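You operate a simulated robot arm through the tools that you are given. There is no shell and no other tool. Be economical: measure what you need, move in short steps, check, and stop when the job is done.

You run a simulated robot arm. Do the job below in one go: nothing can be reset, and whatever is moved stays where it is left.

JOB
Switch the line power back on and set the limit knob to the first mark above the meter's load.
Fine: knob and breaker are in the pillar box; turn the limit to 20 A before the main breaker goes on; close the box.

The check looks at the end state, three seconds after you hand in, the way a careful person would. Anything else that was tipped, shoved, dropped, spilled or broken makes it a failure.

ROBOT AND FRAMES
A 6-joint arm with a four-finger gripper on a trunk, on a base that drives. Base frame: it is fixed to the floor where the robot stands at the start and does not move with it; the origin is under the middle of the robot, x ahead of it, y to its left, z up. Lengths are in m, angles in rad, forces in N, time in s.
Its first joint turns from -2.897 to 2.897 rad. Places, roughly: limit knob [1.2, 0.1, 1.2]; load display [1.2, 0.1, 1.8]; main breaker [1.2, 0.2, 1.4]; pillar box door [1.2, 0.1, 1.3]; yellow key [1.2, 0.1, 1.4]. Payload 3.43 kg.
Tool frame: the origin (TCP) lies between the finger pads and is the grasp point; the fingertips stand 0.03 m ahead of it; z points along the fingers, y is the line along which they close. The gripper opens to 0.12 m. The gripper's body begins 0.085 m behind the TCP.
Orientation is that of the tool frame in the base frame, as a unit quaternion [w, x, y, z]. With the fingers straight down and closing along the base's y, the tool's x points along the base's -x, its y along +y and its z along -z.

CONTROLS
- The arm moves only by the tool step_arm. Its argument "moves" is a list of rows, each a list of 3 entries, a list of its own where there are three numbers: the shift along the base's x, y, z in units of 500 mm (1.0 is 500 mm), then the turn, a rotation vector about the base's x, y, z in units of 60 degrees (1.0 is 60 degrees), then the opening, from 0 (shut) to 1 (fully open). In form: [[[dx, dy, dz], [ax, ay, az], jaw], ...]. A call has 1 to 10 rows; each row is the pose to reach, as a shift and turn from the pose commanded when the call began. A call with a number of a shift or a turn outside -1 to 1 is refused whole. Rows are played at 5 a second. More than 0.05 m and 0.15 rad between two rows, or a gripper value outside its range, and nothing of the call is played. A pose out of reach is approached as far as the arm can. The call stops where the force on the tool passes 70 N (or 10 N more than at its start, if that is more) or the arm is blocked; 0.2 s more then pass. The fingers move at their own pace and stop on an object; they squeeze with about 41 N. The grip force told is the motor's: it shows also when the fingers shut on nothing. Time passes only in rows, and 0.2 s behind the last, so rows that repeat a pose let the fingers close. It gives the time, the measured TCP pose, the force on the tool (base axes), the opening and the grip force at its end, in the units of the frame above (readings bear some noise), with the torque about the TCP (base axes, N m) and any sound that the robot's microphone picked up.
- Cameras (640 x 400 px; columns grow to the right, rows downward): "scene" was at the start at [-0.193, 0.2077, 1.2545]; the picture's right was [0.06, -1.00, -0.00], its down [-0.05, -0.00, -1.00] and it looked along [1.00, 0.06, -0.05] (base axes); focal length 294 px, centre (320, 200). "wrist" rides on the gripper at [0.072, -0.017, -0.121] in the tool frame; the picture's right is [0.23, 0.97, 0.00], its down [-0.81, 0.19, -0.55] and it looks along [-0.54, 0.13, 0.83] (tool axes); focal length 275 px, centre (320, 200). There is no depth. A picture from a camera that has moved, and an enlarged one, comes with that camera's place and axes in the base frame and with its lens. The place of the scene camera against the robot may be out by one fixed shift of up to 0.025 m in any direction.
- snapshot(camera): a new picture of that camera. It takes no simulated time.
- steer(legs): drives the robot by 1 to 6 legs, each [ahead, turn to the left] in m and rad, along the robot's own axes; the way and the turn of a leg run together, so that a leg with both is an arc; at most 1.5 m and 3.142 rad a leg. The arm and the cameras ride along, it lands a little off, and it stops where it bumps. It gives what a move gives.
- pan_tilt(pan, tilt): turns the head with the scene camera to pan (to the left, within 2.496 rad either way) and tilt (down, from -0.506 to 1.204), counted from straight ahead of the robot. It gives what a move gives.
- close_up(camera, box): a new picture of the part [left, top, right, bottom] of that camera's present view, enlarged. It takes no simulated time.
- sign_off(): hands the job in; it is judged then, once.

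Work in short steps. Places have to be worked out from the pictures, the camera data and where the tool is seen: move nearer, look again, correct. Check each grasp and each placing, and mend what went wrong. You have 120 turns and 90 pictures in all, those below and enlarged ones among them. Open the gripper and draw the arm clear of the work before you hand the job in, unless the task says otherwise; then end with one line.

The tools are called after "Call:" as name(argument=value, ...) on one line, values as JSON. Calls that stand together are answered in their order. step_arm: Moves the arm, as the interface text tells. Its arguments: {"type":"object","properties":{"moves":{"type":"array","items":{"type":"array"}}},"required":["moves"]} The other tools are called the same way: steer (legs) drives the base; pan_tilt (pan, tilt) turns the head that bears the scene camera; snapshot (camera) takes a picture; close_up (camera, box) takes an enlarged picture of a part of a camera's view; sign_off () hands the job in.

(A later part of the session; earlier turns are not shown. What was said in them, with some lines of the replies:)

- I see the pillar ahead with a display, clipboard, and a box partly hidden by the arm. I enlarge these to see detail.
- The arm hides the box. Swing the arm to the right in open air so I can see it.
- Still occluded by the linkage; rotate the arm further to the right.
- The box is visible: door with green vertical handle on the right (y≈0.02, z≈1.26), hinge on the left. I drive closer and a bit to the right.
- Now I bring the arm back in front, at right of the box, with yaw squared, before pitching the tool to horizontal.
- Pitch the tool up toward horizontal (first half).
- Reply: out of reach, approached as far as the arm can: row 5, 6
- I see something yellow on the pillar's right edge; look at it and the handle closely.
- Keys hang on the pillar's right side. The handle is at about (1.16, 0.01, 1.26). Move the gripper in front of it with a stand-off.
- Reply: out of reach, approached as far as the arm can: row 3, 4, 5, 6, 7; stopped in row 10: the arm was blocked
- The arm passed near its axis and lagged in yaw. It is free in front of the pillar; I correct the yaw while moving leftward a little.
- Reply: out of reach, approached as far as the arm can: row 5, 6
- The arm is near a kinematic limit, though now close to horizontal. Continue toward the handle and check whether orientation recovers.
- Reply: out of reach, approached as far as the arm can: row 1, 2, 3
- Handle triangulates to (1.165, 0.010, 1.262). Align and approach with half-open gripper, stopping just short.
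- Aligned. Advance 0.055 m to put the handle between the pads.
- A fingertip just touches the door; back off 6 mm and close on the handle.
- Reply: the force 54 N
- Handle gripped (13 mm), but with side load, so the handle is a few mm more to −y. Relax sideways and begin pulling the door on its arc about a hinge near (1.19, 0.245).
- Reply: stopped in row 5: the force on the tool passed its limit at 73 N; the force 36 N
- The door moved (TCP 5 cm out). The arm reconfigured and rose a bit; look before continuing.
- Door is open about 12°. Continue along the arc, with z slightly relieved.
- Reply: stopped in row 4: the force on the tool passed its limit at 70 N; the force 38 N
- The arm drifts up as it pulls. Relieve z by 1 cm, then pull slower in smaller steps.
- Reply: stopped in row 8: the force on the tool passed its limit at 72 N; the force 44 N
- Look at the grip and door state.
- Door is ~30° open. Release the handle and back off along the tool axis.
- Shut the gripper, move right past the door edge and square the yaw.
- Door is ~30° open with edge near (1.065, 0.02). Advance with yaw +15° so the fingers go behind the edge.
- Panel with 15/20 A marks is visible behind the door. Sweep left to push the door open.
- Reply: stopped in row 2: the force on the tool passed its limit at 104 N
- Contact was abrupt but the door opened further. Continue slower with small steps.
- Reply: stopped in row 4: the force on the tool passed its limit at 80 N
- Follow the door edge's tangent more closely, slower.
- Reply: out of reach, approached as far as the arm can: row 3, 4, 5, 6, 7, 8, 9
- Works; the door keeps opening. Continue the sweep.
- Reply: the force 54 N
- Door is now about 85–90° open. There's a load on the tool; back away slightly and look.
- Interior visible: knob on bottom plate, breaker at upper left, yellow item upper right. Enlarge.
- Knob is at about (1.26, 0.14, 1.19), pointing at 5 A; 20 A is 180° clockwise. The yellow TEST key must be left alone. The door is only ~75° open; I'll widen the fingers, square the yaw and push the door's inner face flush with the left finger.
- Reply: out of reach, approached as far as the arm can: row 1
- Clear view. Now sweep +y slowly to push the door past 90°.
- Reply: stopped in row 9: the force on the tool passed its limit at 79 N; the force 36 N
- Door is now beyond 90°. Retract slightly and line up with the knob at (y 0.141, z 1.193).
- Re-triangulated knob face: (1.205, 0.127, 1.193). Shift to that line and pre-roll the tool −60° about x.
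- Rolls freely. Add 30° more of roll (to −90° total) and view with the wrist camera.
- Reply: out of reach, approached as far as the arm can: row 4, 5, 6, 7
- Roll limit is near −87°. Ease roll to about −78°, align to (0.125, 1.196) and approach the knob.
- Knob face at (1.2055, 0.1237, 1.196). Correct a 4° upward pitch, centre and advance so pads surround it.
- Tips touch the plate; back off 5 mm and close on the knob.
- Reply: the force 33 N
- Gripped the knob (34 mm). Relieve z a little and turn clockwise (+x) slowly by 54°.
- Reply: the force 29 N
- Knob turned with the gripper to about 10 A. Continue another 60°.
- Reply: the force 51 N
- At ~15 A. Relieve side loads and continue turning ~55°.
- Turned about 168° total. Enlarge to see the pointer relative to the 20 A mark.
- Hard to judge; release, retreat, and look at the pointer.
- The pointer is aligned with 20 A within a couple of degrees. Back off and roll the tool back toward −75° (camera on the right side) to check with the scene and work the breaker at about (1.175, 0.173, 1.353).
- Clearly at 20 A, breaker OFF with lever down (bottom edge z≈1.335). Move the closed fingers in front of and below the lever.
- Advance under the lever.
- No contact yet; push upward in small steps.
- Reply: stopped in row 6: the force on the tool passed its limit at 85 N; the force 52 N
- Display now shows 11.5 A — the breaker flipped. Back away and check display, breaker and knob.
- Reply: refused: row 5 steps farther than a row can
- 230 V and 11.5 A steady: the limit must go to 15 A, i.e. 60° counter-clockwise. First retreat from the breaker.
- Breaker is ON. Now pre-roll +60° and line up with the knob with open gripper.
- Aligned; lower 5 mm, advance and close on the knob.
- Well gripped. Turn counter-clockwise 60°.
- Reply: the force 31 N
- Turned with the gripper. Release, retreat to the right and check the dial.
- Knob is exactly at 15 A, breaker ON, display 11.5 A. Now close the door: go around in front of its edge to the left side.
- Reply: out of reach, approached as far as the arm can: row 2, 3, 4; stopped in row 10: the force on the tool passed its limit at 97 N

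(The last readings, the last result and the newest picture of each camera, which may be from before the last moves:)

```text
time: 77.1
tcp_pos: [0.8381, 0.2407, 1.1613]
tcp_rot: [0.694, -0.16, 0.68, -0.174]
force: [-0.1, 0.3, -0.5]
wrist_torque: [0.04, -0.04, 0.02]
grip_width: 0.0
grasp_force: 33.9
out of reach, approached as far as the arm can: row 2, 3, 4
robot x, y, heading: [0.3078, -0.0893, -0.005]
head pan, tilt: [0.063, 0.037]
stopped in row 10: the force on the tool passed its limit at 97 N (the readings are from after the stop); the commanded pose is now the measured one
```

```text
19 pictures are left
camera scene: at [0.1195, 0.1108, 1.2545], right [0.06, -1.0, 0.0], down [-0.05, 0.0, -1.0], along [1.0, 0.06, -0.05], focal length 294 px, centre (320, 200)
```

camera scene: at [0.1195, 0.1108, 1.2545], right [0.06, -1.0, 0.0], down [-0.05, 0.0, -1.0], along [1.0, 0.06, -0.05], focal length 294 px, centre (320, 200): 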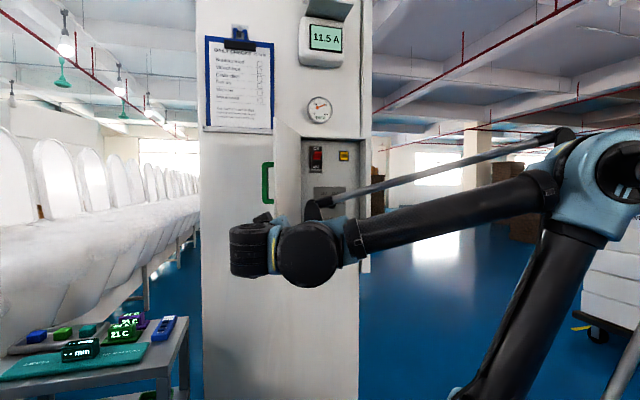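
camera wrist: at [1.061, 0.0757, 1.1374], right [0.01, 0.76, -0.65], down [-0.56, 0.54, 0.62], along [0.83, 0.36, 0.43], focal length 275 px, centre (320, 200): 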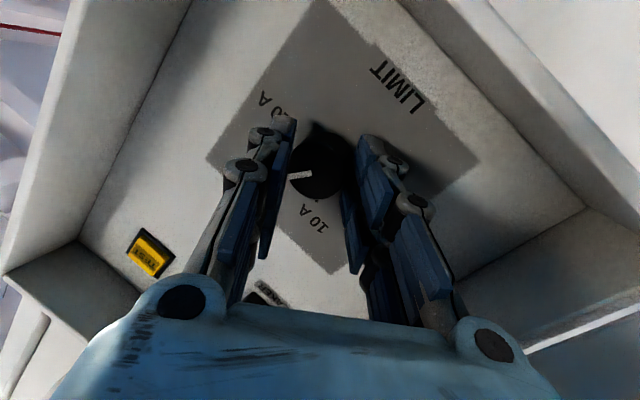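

The tool bumped something (now free). Check the wrist view.

Call:
snapshot(camera="wrist")

```text
18 pictures are left
camera wrist: at [0.7191, 0.1946, 1.1032], right [0.03, 0.76, -0.65], down [-0.56, 0.55, 0.62], along [0.83, 0.35, 0.44], focal length 275 px, centre (320, 200)
```

wrist: 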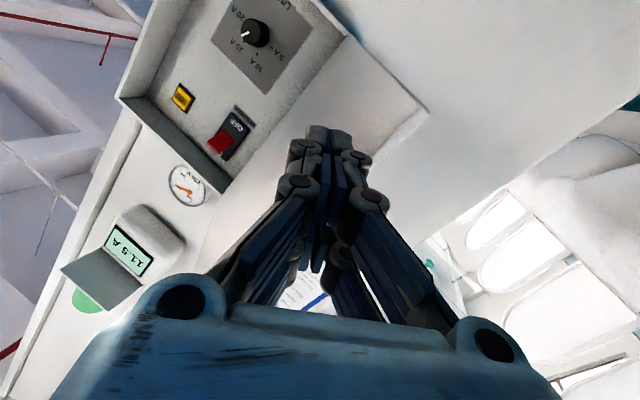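

The door corner is ~7 cm ahead of the tip, so the spike was likely inertial from the arm's reconfiguration. Continue left slowly.

Call:
step_arm(moves=[[[-0.01, 0.03, 0], [0, 0, 0], 0], [[-0.02, 0.07, 0], [0, 0, 0], 0], [[-0.02, 0.12, 0], [0, 0, 0], 0], [[-0.02, 0.17, 0], [0, 0, 0], 0], [[-0.02, 0.22, 0], [0, 0, 0], 0], [[-0.02, 0.27, 0], [0, 0, 0], 0]])

Call:
snapshot(camera="scene")

Call:
snapshot(camera="wrist")

```text
time: 78.5
tcp_pos: [0.8275, 0.3788, 1.1641]
tcp_rot: [0.694, -0.16, 0.68, -0.174]
force: [0.9, -0.5, 0.0]
wrist_torque: [-0.01, 0.0, 0.02]
grip_width: 0.0
grasp_force: 33.8
robot x, y, heading: [0.3083, -0.0932, -0.003]
head pan, tilt: [0.063, 0.037]
```

```text
17 pictures are left
camera scene: at [0.1192, 0.1105, 1.2545], right [0.06, -1.0, 0.0], down [-0.05, 0.0, -1.0], along [1.0, 0.06, -0.05], focal length 294 px, centre (320, 200)
```

scene: 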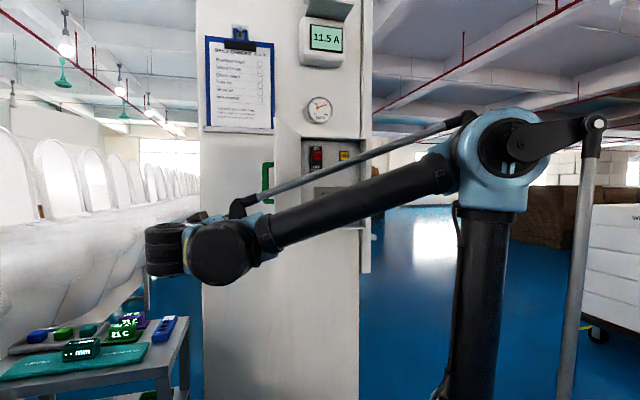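

```text
16 pictures are left
camera wrist: at [0.7091, 0.3322, 1.1051], right [0.03, 0.76, -0.65], down [-0.56, 0.55, 0.62], along [0.83, 0.35, 0.44], focal length 275 px, centre (320, 200)
```

wrist: 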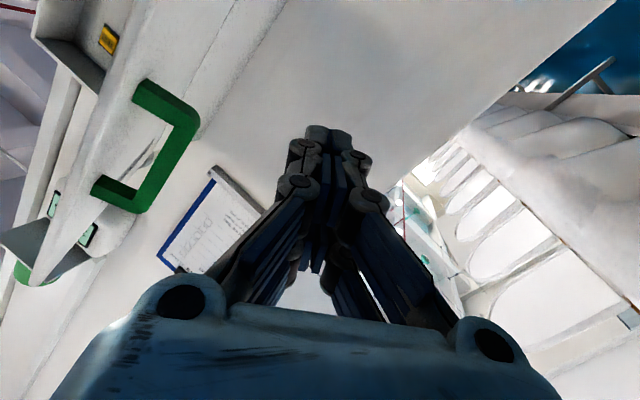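

Now on the left, outside of the door. Advance past its edge with a slight yaw to the right.

Call:
step_arm(moves=[[[0.07, 0, 0], [0, 0, -0.05], 0], [[0.14, 0, 0], [0, 0, -0.1], 0], [[0.21, 0, 0], [0, 0, -0.15], 0], [[0.28, 0, 0], [0, 0, -0.2], 0], [[0.28, -0.04, 0], [0, 0, -0.2], 0]])

Call:
snapshot(camera="wrist")

```text
time: 79.7
tcp_pos: [0.9701, 0.3567, 1.1626]
tcp_rot: [0.672, -0.088, 0.693, -0.246]
force: [0.3, -0.3, -0.5]
wrist_torque: [0.0, 0.0, 0.01]
grip_width: 0.0001
grasp_force: 32.8
robot x, y, heading: [0.3093, -0.09, -0.002]
head pan, tilt: [0.063, 0.037]
```

```text
15 pictures are left
camera wrist: at [0.8437, 0.3366, 1.1033], right [0.18, 0.74, -0.65], down [-0.43, 0.65, 0.62], along [0.88, 0.17, 0.44], focal length 275 px, centre (320, 200)
```

wrist: 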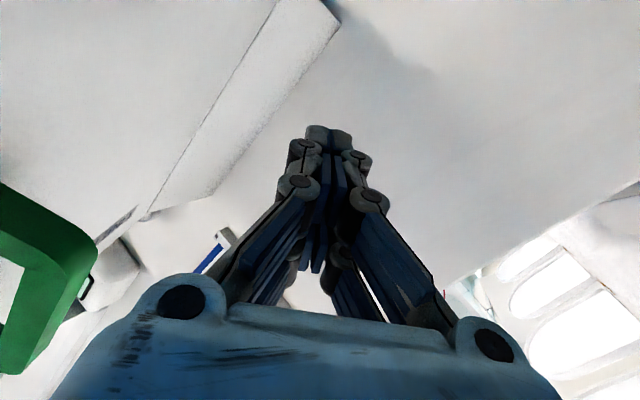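

Clear. Sweep right slowly to push the door toward closed.

Call:
step_arm(moves=[[[0, -0.03, 0], [0, 0, 0], 0], [[0, -0.06, 0], [0, 0, 0], 0], [[0, -0.09, 0], [0, 0, 0], 0], [[0, -0.12, 0], [0, 0, 0], 0], [[0, -0.145, 0], [0, 0, 0], 0], [[0, -0.17, 0], [0, 0, 0], 0], [[0.005, -0.195, 0], [0, 0, 0], 0], [[0.01, -0.22, 0], [0, 0, 0], 0], [[0.015, -0.245, 0], [0, 0, 0], 0], [[0.02, -0.27, 0], [0, 0, 0], 0]])

Call:
snapshot(camera="scene")

```text
time: 81.9
tcp_pos: [0.9783, 0.2215, 1.1621]
tcp_rot: [0.672, -0.089, 0.693, -0.244]
force: [-0.8, 0.4, -0.2]
wrist_torque: [0.01, -0.01, 0.04]
grip_width: 0.0
grasp_force: 33.4
robot x, y, heading: [0.3132, -0.0954, -0.006]
head pan, tilt: [0.063, 0.037]
```

```text
14 pictures are left
camera scene: at [0.1192, 0.1106, 1.2545], right [0.06, -1.0, 0.0], down [-0.05, 0.0, -1.0], along [1.0, 0.06, -0.05], focal length 294 px, centre (320, 200)
```

scene: 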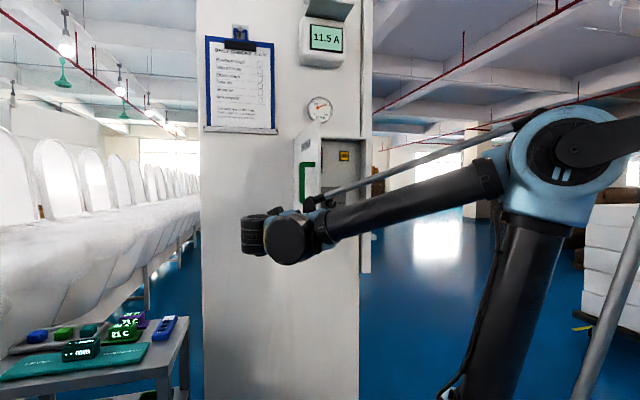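

Door moving, now ~70°. Continue along the closing arc.

Call:
step_arm(moves=[[[0.005, -0.025, 0], [0, 0, 0], 0], [[0.01, -0.05, 0], [0, 0, 0], 0], [[0.018, -0.075, 0], [0, 0, 0], 0], [[0.026, -0.1, 0], [0, 0, 0], 0], [[0.036, -0.125, 0], [0, 0, 0], 0], [[0.048, -0.15, 0], [0, 0, 0], 0], [[0.062, -0.172, 0], [0, 0, 0], 0], [[0.076, -0.195, 0], [0, 0, 0], 0], [[0.09, -0.215, 0], [0, 0, 0], 0], [[0.104, -0.235, 0], [0, 0, 0], 0]])

Call:
snapshot(camera="scene")

```text
time: 84.1
tcp_pos: [1.0302, 0.1046, 1.1612]
tcp_rot: [0.672, -0.088, 0.693, -0.245]
force: [-0.8, 0.3, -0.2]
wrist_torque: [0.01, 0.04, -0.01]
grip_width: 0.0002
grasp_force: 33.2
robot x, y, heading: [0.3093, -0.0946, -0.004]
head pan, tilt: [0.063, 0.037]
```

```text
13 pictures are left
camera scene: at [0.1192, 0.1106, 1.2545], right [0.06, -1.0, 0.0], down [-0.05, 0.0, -1.0], along [1.0, 0.06, -0.05], focal length 294 px, centre (320, 200)
```

scene: 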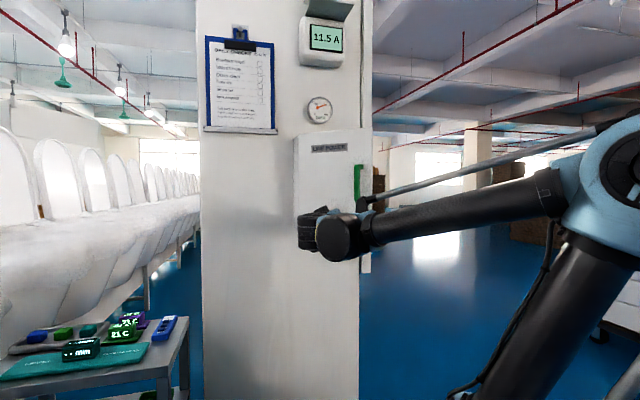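

Door ~35° now. Push forward (+x) with the fingertips to close it, slowly.

Call:
step_arm(moves=[[[0.024, -0.015, 0], [0, 0, 0], 0], [[0.048, -0.03, 0], [0, 0, 0], 0], [[0.072, -0.04, 0], [0, 0, 0], 0], [[0.096, -0.05, 0], [0, 0, 0.02], 0], [[0.12, -0.06, 0], [0, 0, 0.05], 0], [[0.144, -0.065, 0], [0, 0, 0.08], 0], [[0.168, -0.07, 0], [0, 0, 0.1], 0], [[0.19, -0.07, 0], [0, 0, 0.12], 0], [[0.21, -0.07, 0], [0, 0, 0.14], 0], [[0.23, -0.07, 0], [0, 0, 0.14], 0]])

Call:
snapshot(camera="scene")

```text
time: 86.3
tcp_pos: [1.1389, 0.0685, 1.1627]
tcp_rot: [0.689, -0.138, 0.684, -0.194]
force: [-65.1, -8.7, -28.6]
wrist_torque: [-0.34, -0.38, 0.85]
grip_width: 0.0001
grasp_force: 33.8
robot x, y, heading: [0.3092, -0.0935, -0.005]
head pan, tilt: [0.063, 0.037]
```

```text
12 pictures are left
camera scene: at [0.1141, 0.1102, 1.2538], right [0.06, -1.0, 0.0], down [-0.05, 0.0, -1.0], along [1.0, 0.06, -0.05], focal length 294 px, centre (320, 200)
```

scene: 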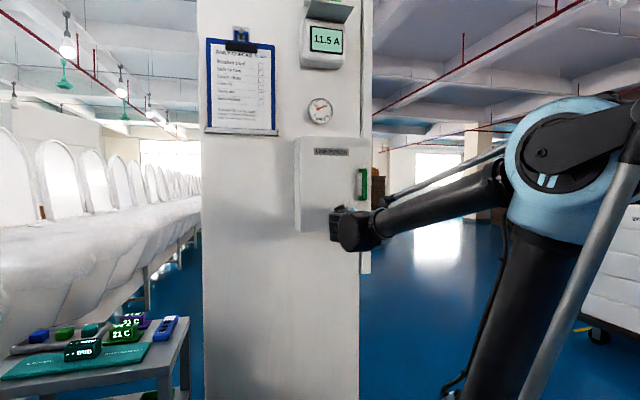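

Force rose to 65 N: door probably at the stop, or nearly. Retreat and inspect.

Call:
step_arm(moves=[[[-0.03, 0, 0], [0, 0, 0], 0], [[-0.1, 0, 0], [0, 0, 0], 0], [[-0.18, -0.02, 0], [0, 0, 0], 0], [[-0.2, -0.1, 0], [0, 0, 0], 0], [[-0.2, -0.18, 0], [0, 0, 0], 0], [[-0.2, -0.26, 0], [0, 0, 0], 0], [[-0.2, -0.34, 0], [0, 0, 0], 0]])

Call:
close_up(camera="scene", box=[280, 120, 400, 245])

```text
time: 87.9
tcp_pos: [1.0406, -0.0997, 1.162]
tcp_rot: [0.688, -0.139, 0.685, -0.196]
force: [-0.4, 0.1, 0.8]
wrist_torque: [0.01, 0.0, 0.02]
grip_width: 0.0
grasp_force: 33.4
robot x, y, heading: [0.31, -0.0928, -0.006]
head pan, tilt: [0.063, 0.037]
```

```text
3.20 times, centred on (340, 182) of scene
camera zoom: at [0.1192, 0.1106, 1.2545], right [0.06, -1.0, 0.0], down [-0.05, 0.0, -1.0], along [1.0, 0.06, -0.05], focal length 941 px, centre (256, 256)
```

zoom: 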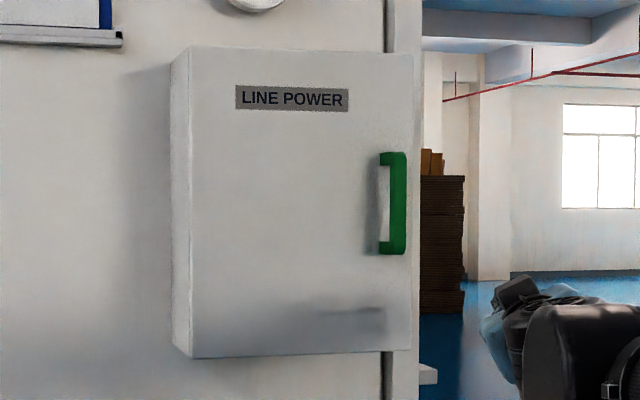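

It looks nearly closed; check the edge gap from the right with the wrist camera.

Call:
snapshot(camera="wrist")

```text
10 pictures are left
camera wrist: at [0.9196, -0.1392, 1.1028], right [0.07, 0.76, -0.65], down [-0.52, 0.58, 0.62], along [0.85, 0.3, 0.44], focal length 275 px, centre (320, 200)
```

wrist: 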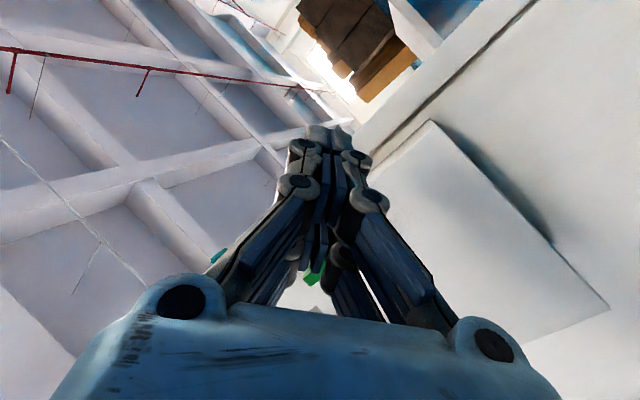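

Call:
close_up(camera="wrist", box=[360, 80, 620, 320])

```text
1.67 times, centred on (490, 200) of wrist
camera zoom: at [0.9196, -0.1392, 1.1028], right [0.07, 0.76, -0.65], down [-0.52, 0.58, 0.62], along [0.85, 0.3, 0.44], focal length 459 px, centre (37, 200)
```

zoom: 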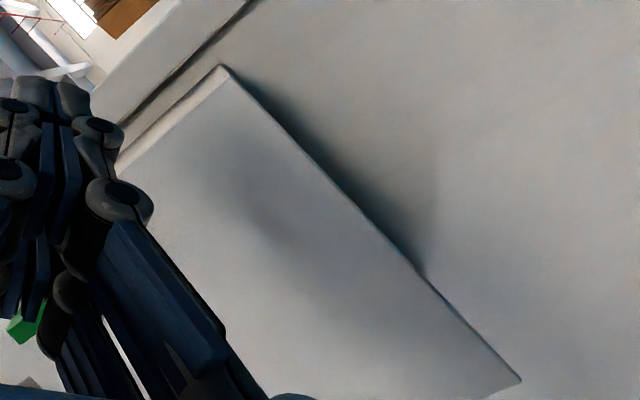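

Can't discern a gap. Push once more right near the door's free edge (y≈0.03, below the handle), measuring where contact occurs.

Call:
step_arm(moves=[[[0.0, 0.08, 0], [0, 0, 0], 0], [[0.04, 0.16, 0], [0, 0, 0], 0], [[0.09, 0.24, 0], [0, 0, 0], 0], [[0.13, 0.26, 0], [0, 0, 0], 0], [[0.16, 0.26, 0], [0, 0, 0], 0], [[0.18, 0.26, 0], [0, 0, 0], 0], [[0.195, 0.26, 0], [0, 0, 0], 0], [[0.21, 0.26, 0], [0, 0, 0], 0], [[0.225, 0.26, 0], [0, 0, 0], 0], [[0.24, 0.26, 0], [0, 0, 0], 0]])

```text
time: 90.0
tcp_pos: [1.1432, 0.0283, 1.1689]
tcp_rot: [0.692, -0.138, 0.681, -0.195]
force: [0.0, 0.3, -0.1]
wrist_torque: [0.0, 0.0, -0.03]
grip_width: 0.0001
grasp_force: 33.4
robot x, y, heading: [0.3101, -0.0953, -0.006]
head pan, tilt: [0.063, 0.037]
stopped in row 10: the force on the tool passed its limit at 78 N (the readings are from after the stop); the commanded pose is now the measured one
```

Contact plane agrees (x≈1.143 at the edge vs 1.139 further in), so the door is flush shut. Retreat and take final views.

Call:
step_arm(moves=[[[-0.08, 0, 0], [0, 0, 0], 0], [[-0.16, -0.04, 0], [0, 0, 0], 0], [[-0.22, -0.12, 0], [0, 0, 0], 0.3], [[-0.24, -0.2, 0], [0, 0, 0], 0.6], [[-0.25, -0.28, 0], [0, 0, 0], 1], [[-0.26, -0.36, 0], [0, 0, 0], 1], [[-0.26, -0.44, 0], [0, 0, 0], 1]])

Call:
close_up(camera="scene", box=[280, 120, 400, 245])

Call:
snapshot(camera="scene")

Call:
snapshot(camera="wrist")

```text
time: 91.6
tcp_pos: [1.0129, -0.1746, 1.1451]
tcp_rot: [0.655, -0.126, 0.718, -0.199]
force: [0.4, -0.2, 0.5]
wrist_torque: [0.02, 0.01, -0.04]
grip_width: 0.1202
grasp_force: 0.0
out of reach, approached as far as the arm can: row 6, 7
robot x, y, heading: [0.315, -0.0951, -0.003]
head pan, tilt: [0.063, 0.037]
```

```text
3.20 times, centred on (340, 182) of scene
camera zoom: at [0.1186, 0.1106, 1.2545], right [0.06, -1.0, 0.0], down [-0.05, 0.0, -1.0], along [1.0, 0.06, -0.05], focal length 941 px, centre (256, 256)
```

zoom: 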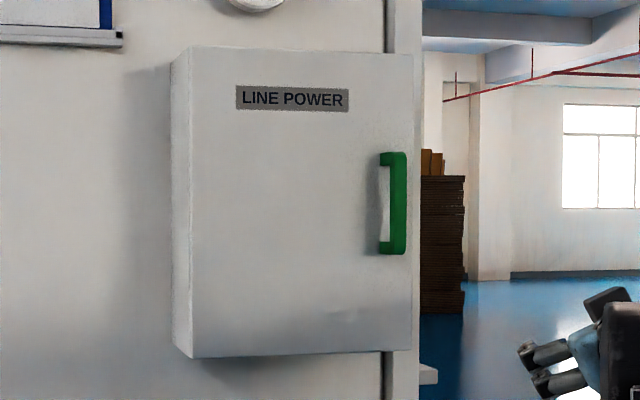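

```text
7 pictures are left
camera scene: at [0.1186, 0.1106, 1.2545], right [0.06, -1.0, 0.0], down [-0.05, 0.0, -1.0], along [1.0, 0.06, -0.05], focal length 294 px, centre (320, 200)
```

scene: 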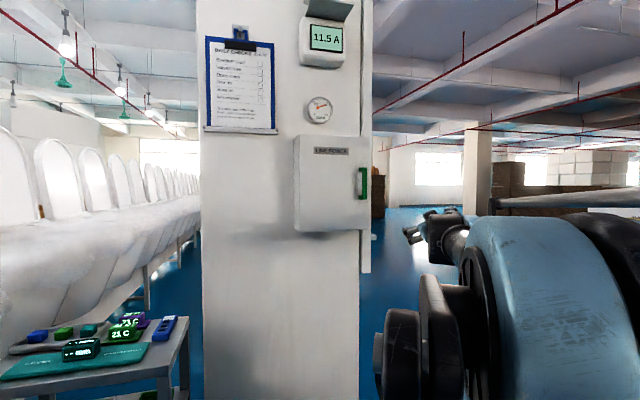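

```text
6 pictures are left
camera wrist: at [0.8862, -0.2071, 1.0958], right [0.05, 0.76, -0.64], down [-0.44, 0.6, 0.67], along [0.89, 0.25, 0.37], focal length 275 px, centre (320, 200)
```

wrist: 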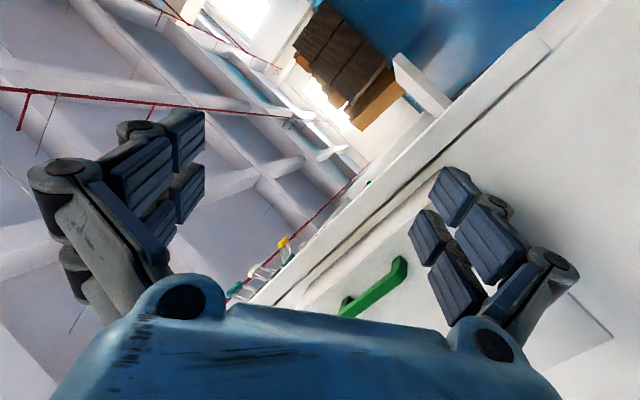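

Display holds at 11.5 A and nothing else was moved. One enlarged check of the door's free edge.

Call:
close_up(camera="wrist", box=[260, 180, 460, 320])

```text
2.86 times, centred on (360, 250) of wrist
camera zoom: at [0.8862, -0.2071, 1.0958], right [0.05, 0.76, -0.64], down [-0.44, 0.6, 0.67], along [0.89, 0.25, 0.37], focal length 786 px, centre (206, 57)
```

zoom: 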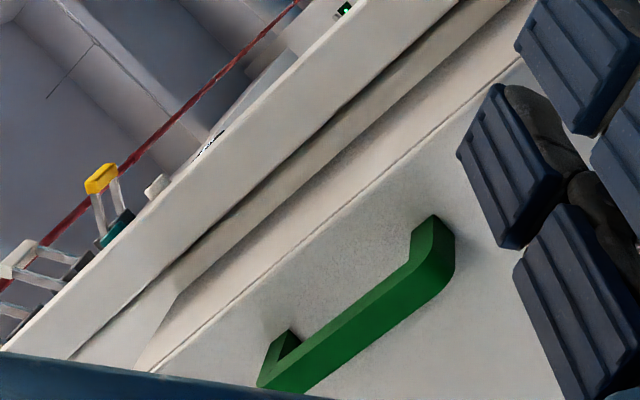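

The door sits flush on the box with only a uniform seam. The gripper is open and clear, so I hand in.

Call:
sign_off()

```text
The job is handed in.
```

The line power is back on: the limit was at 20 A when I switched the breaker on, the meter then read 11.5 A, so I set the limit knob to 15 A, and the pillar box is closed.
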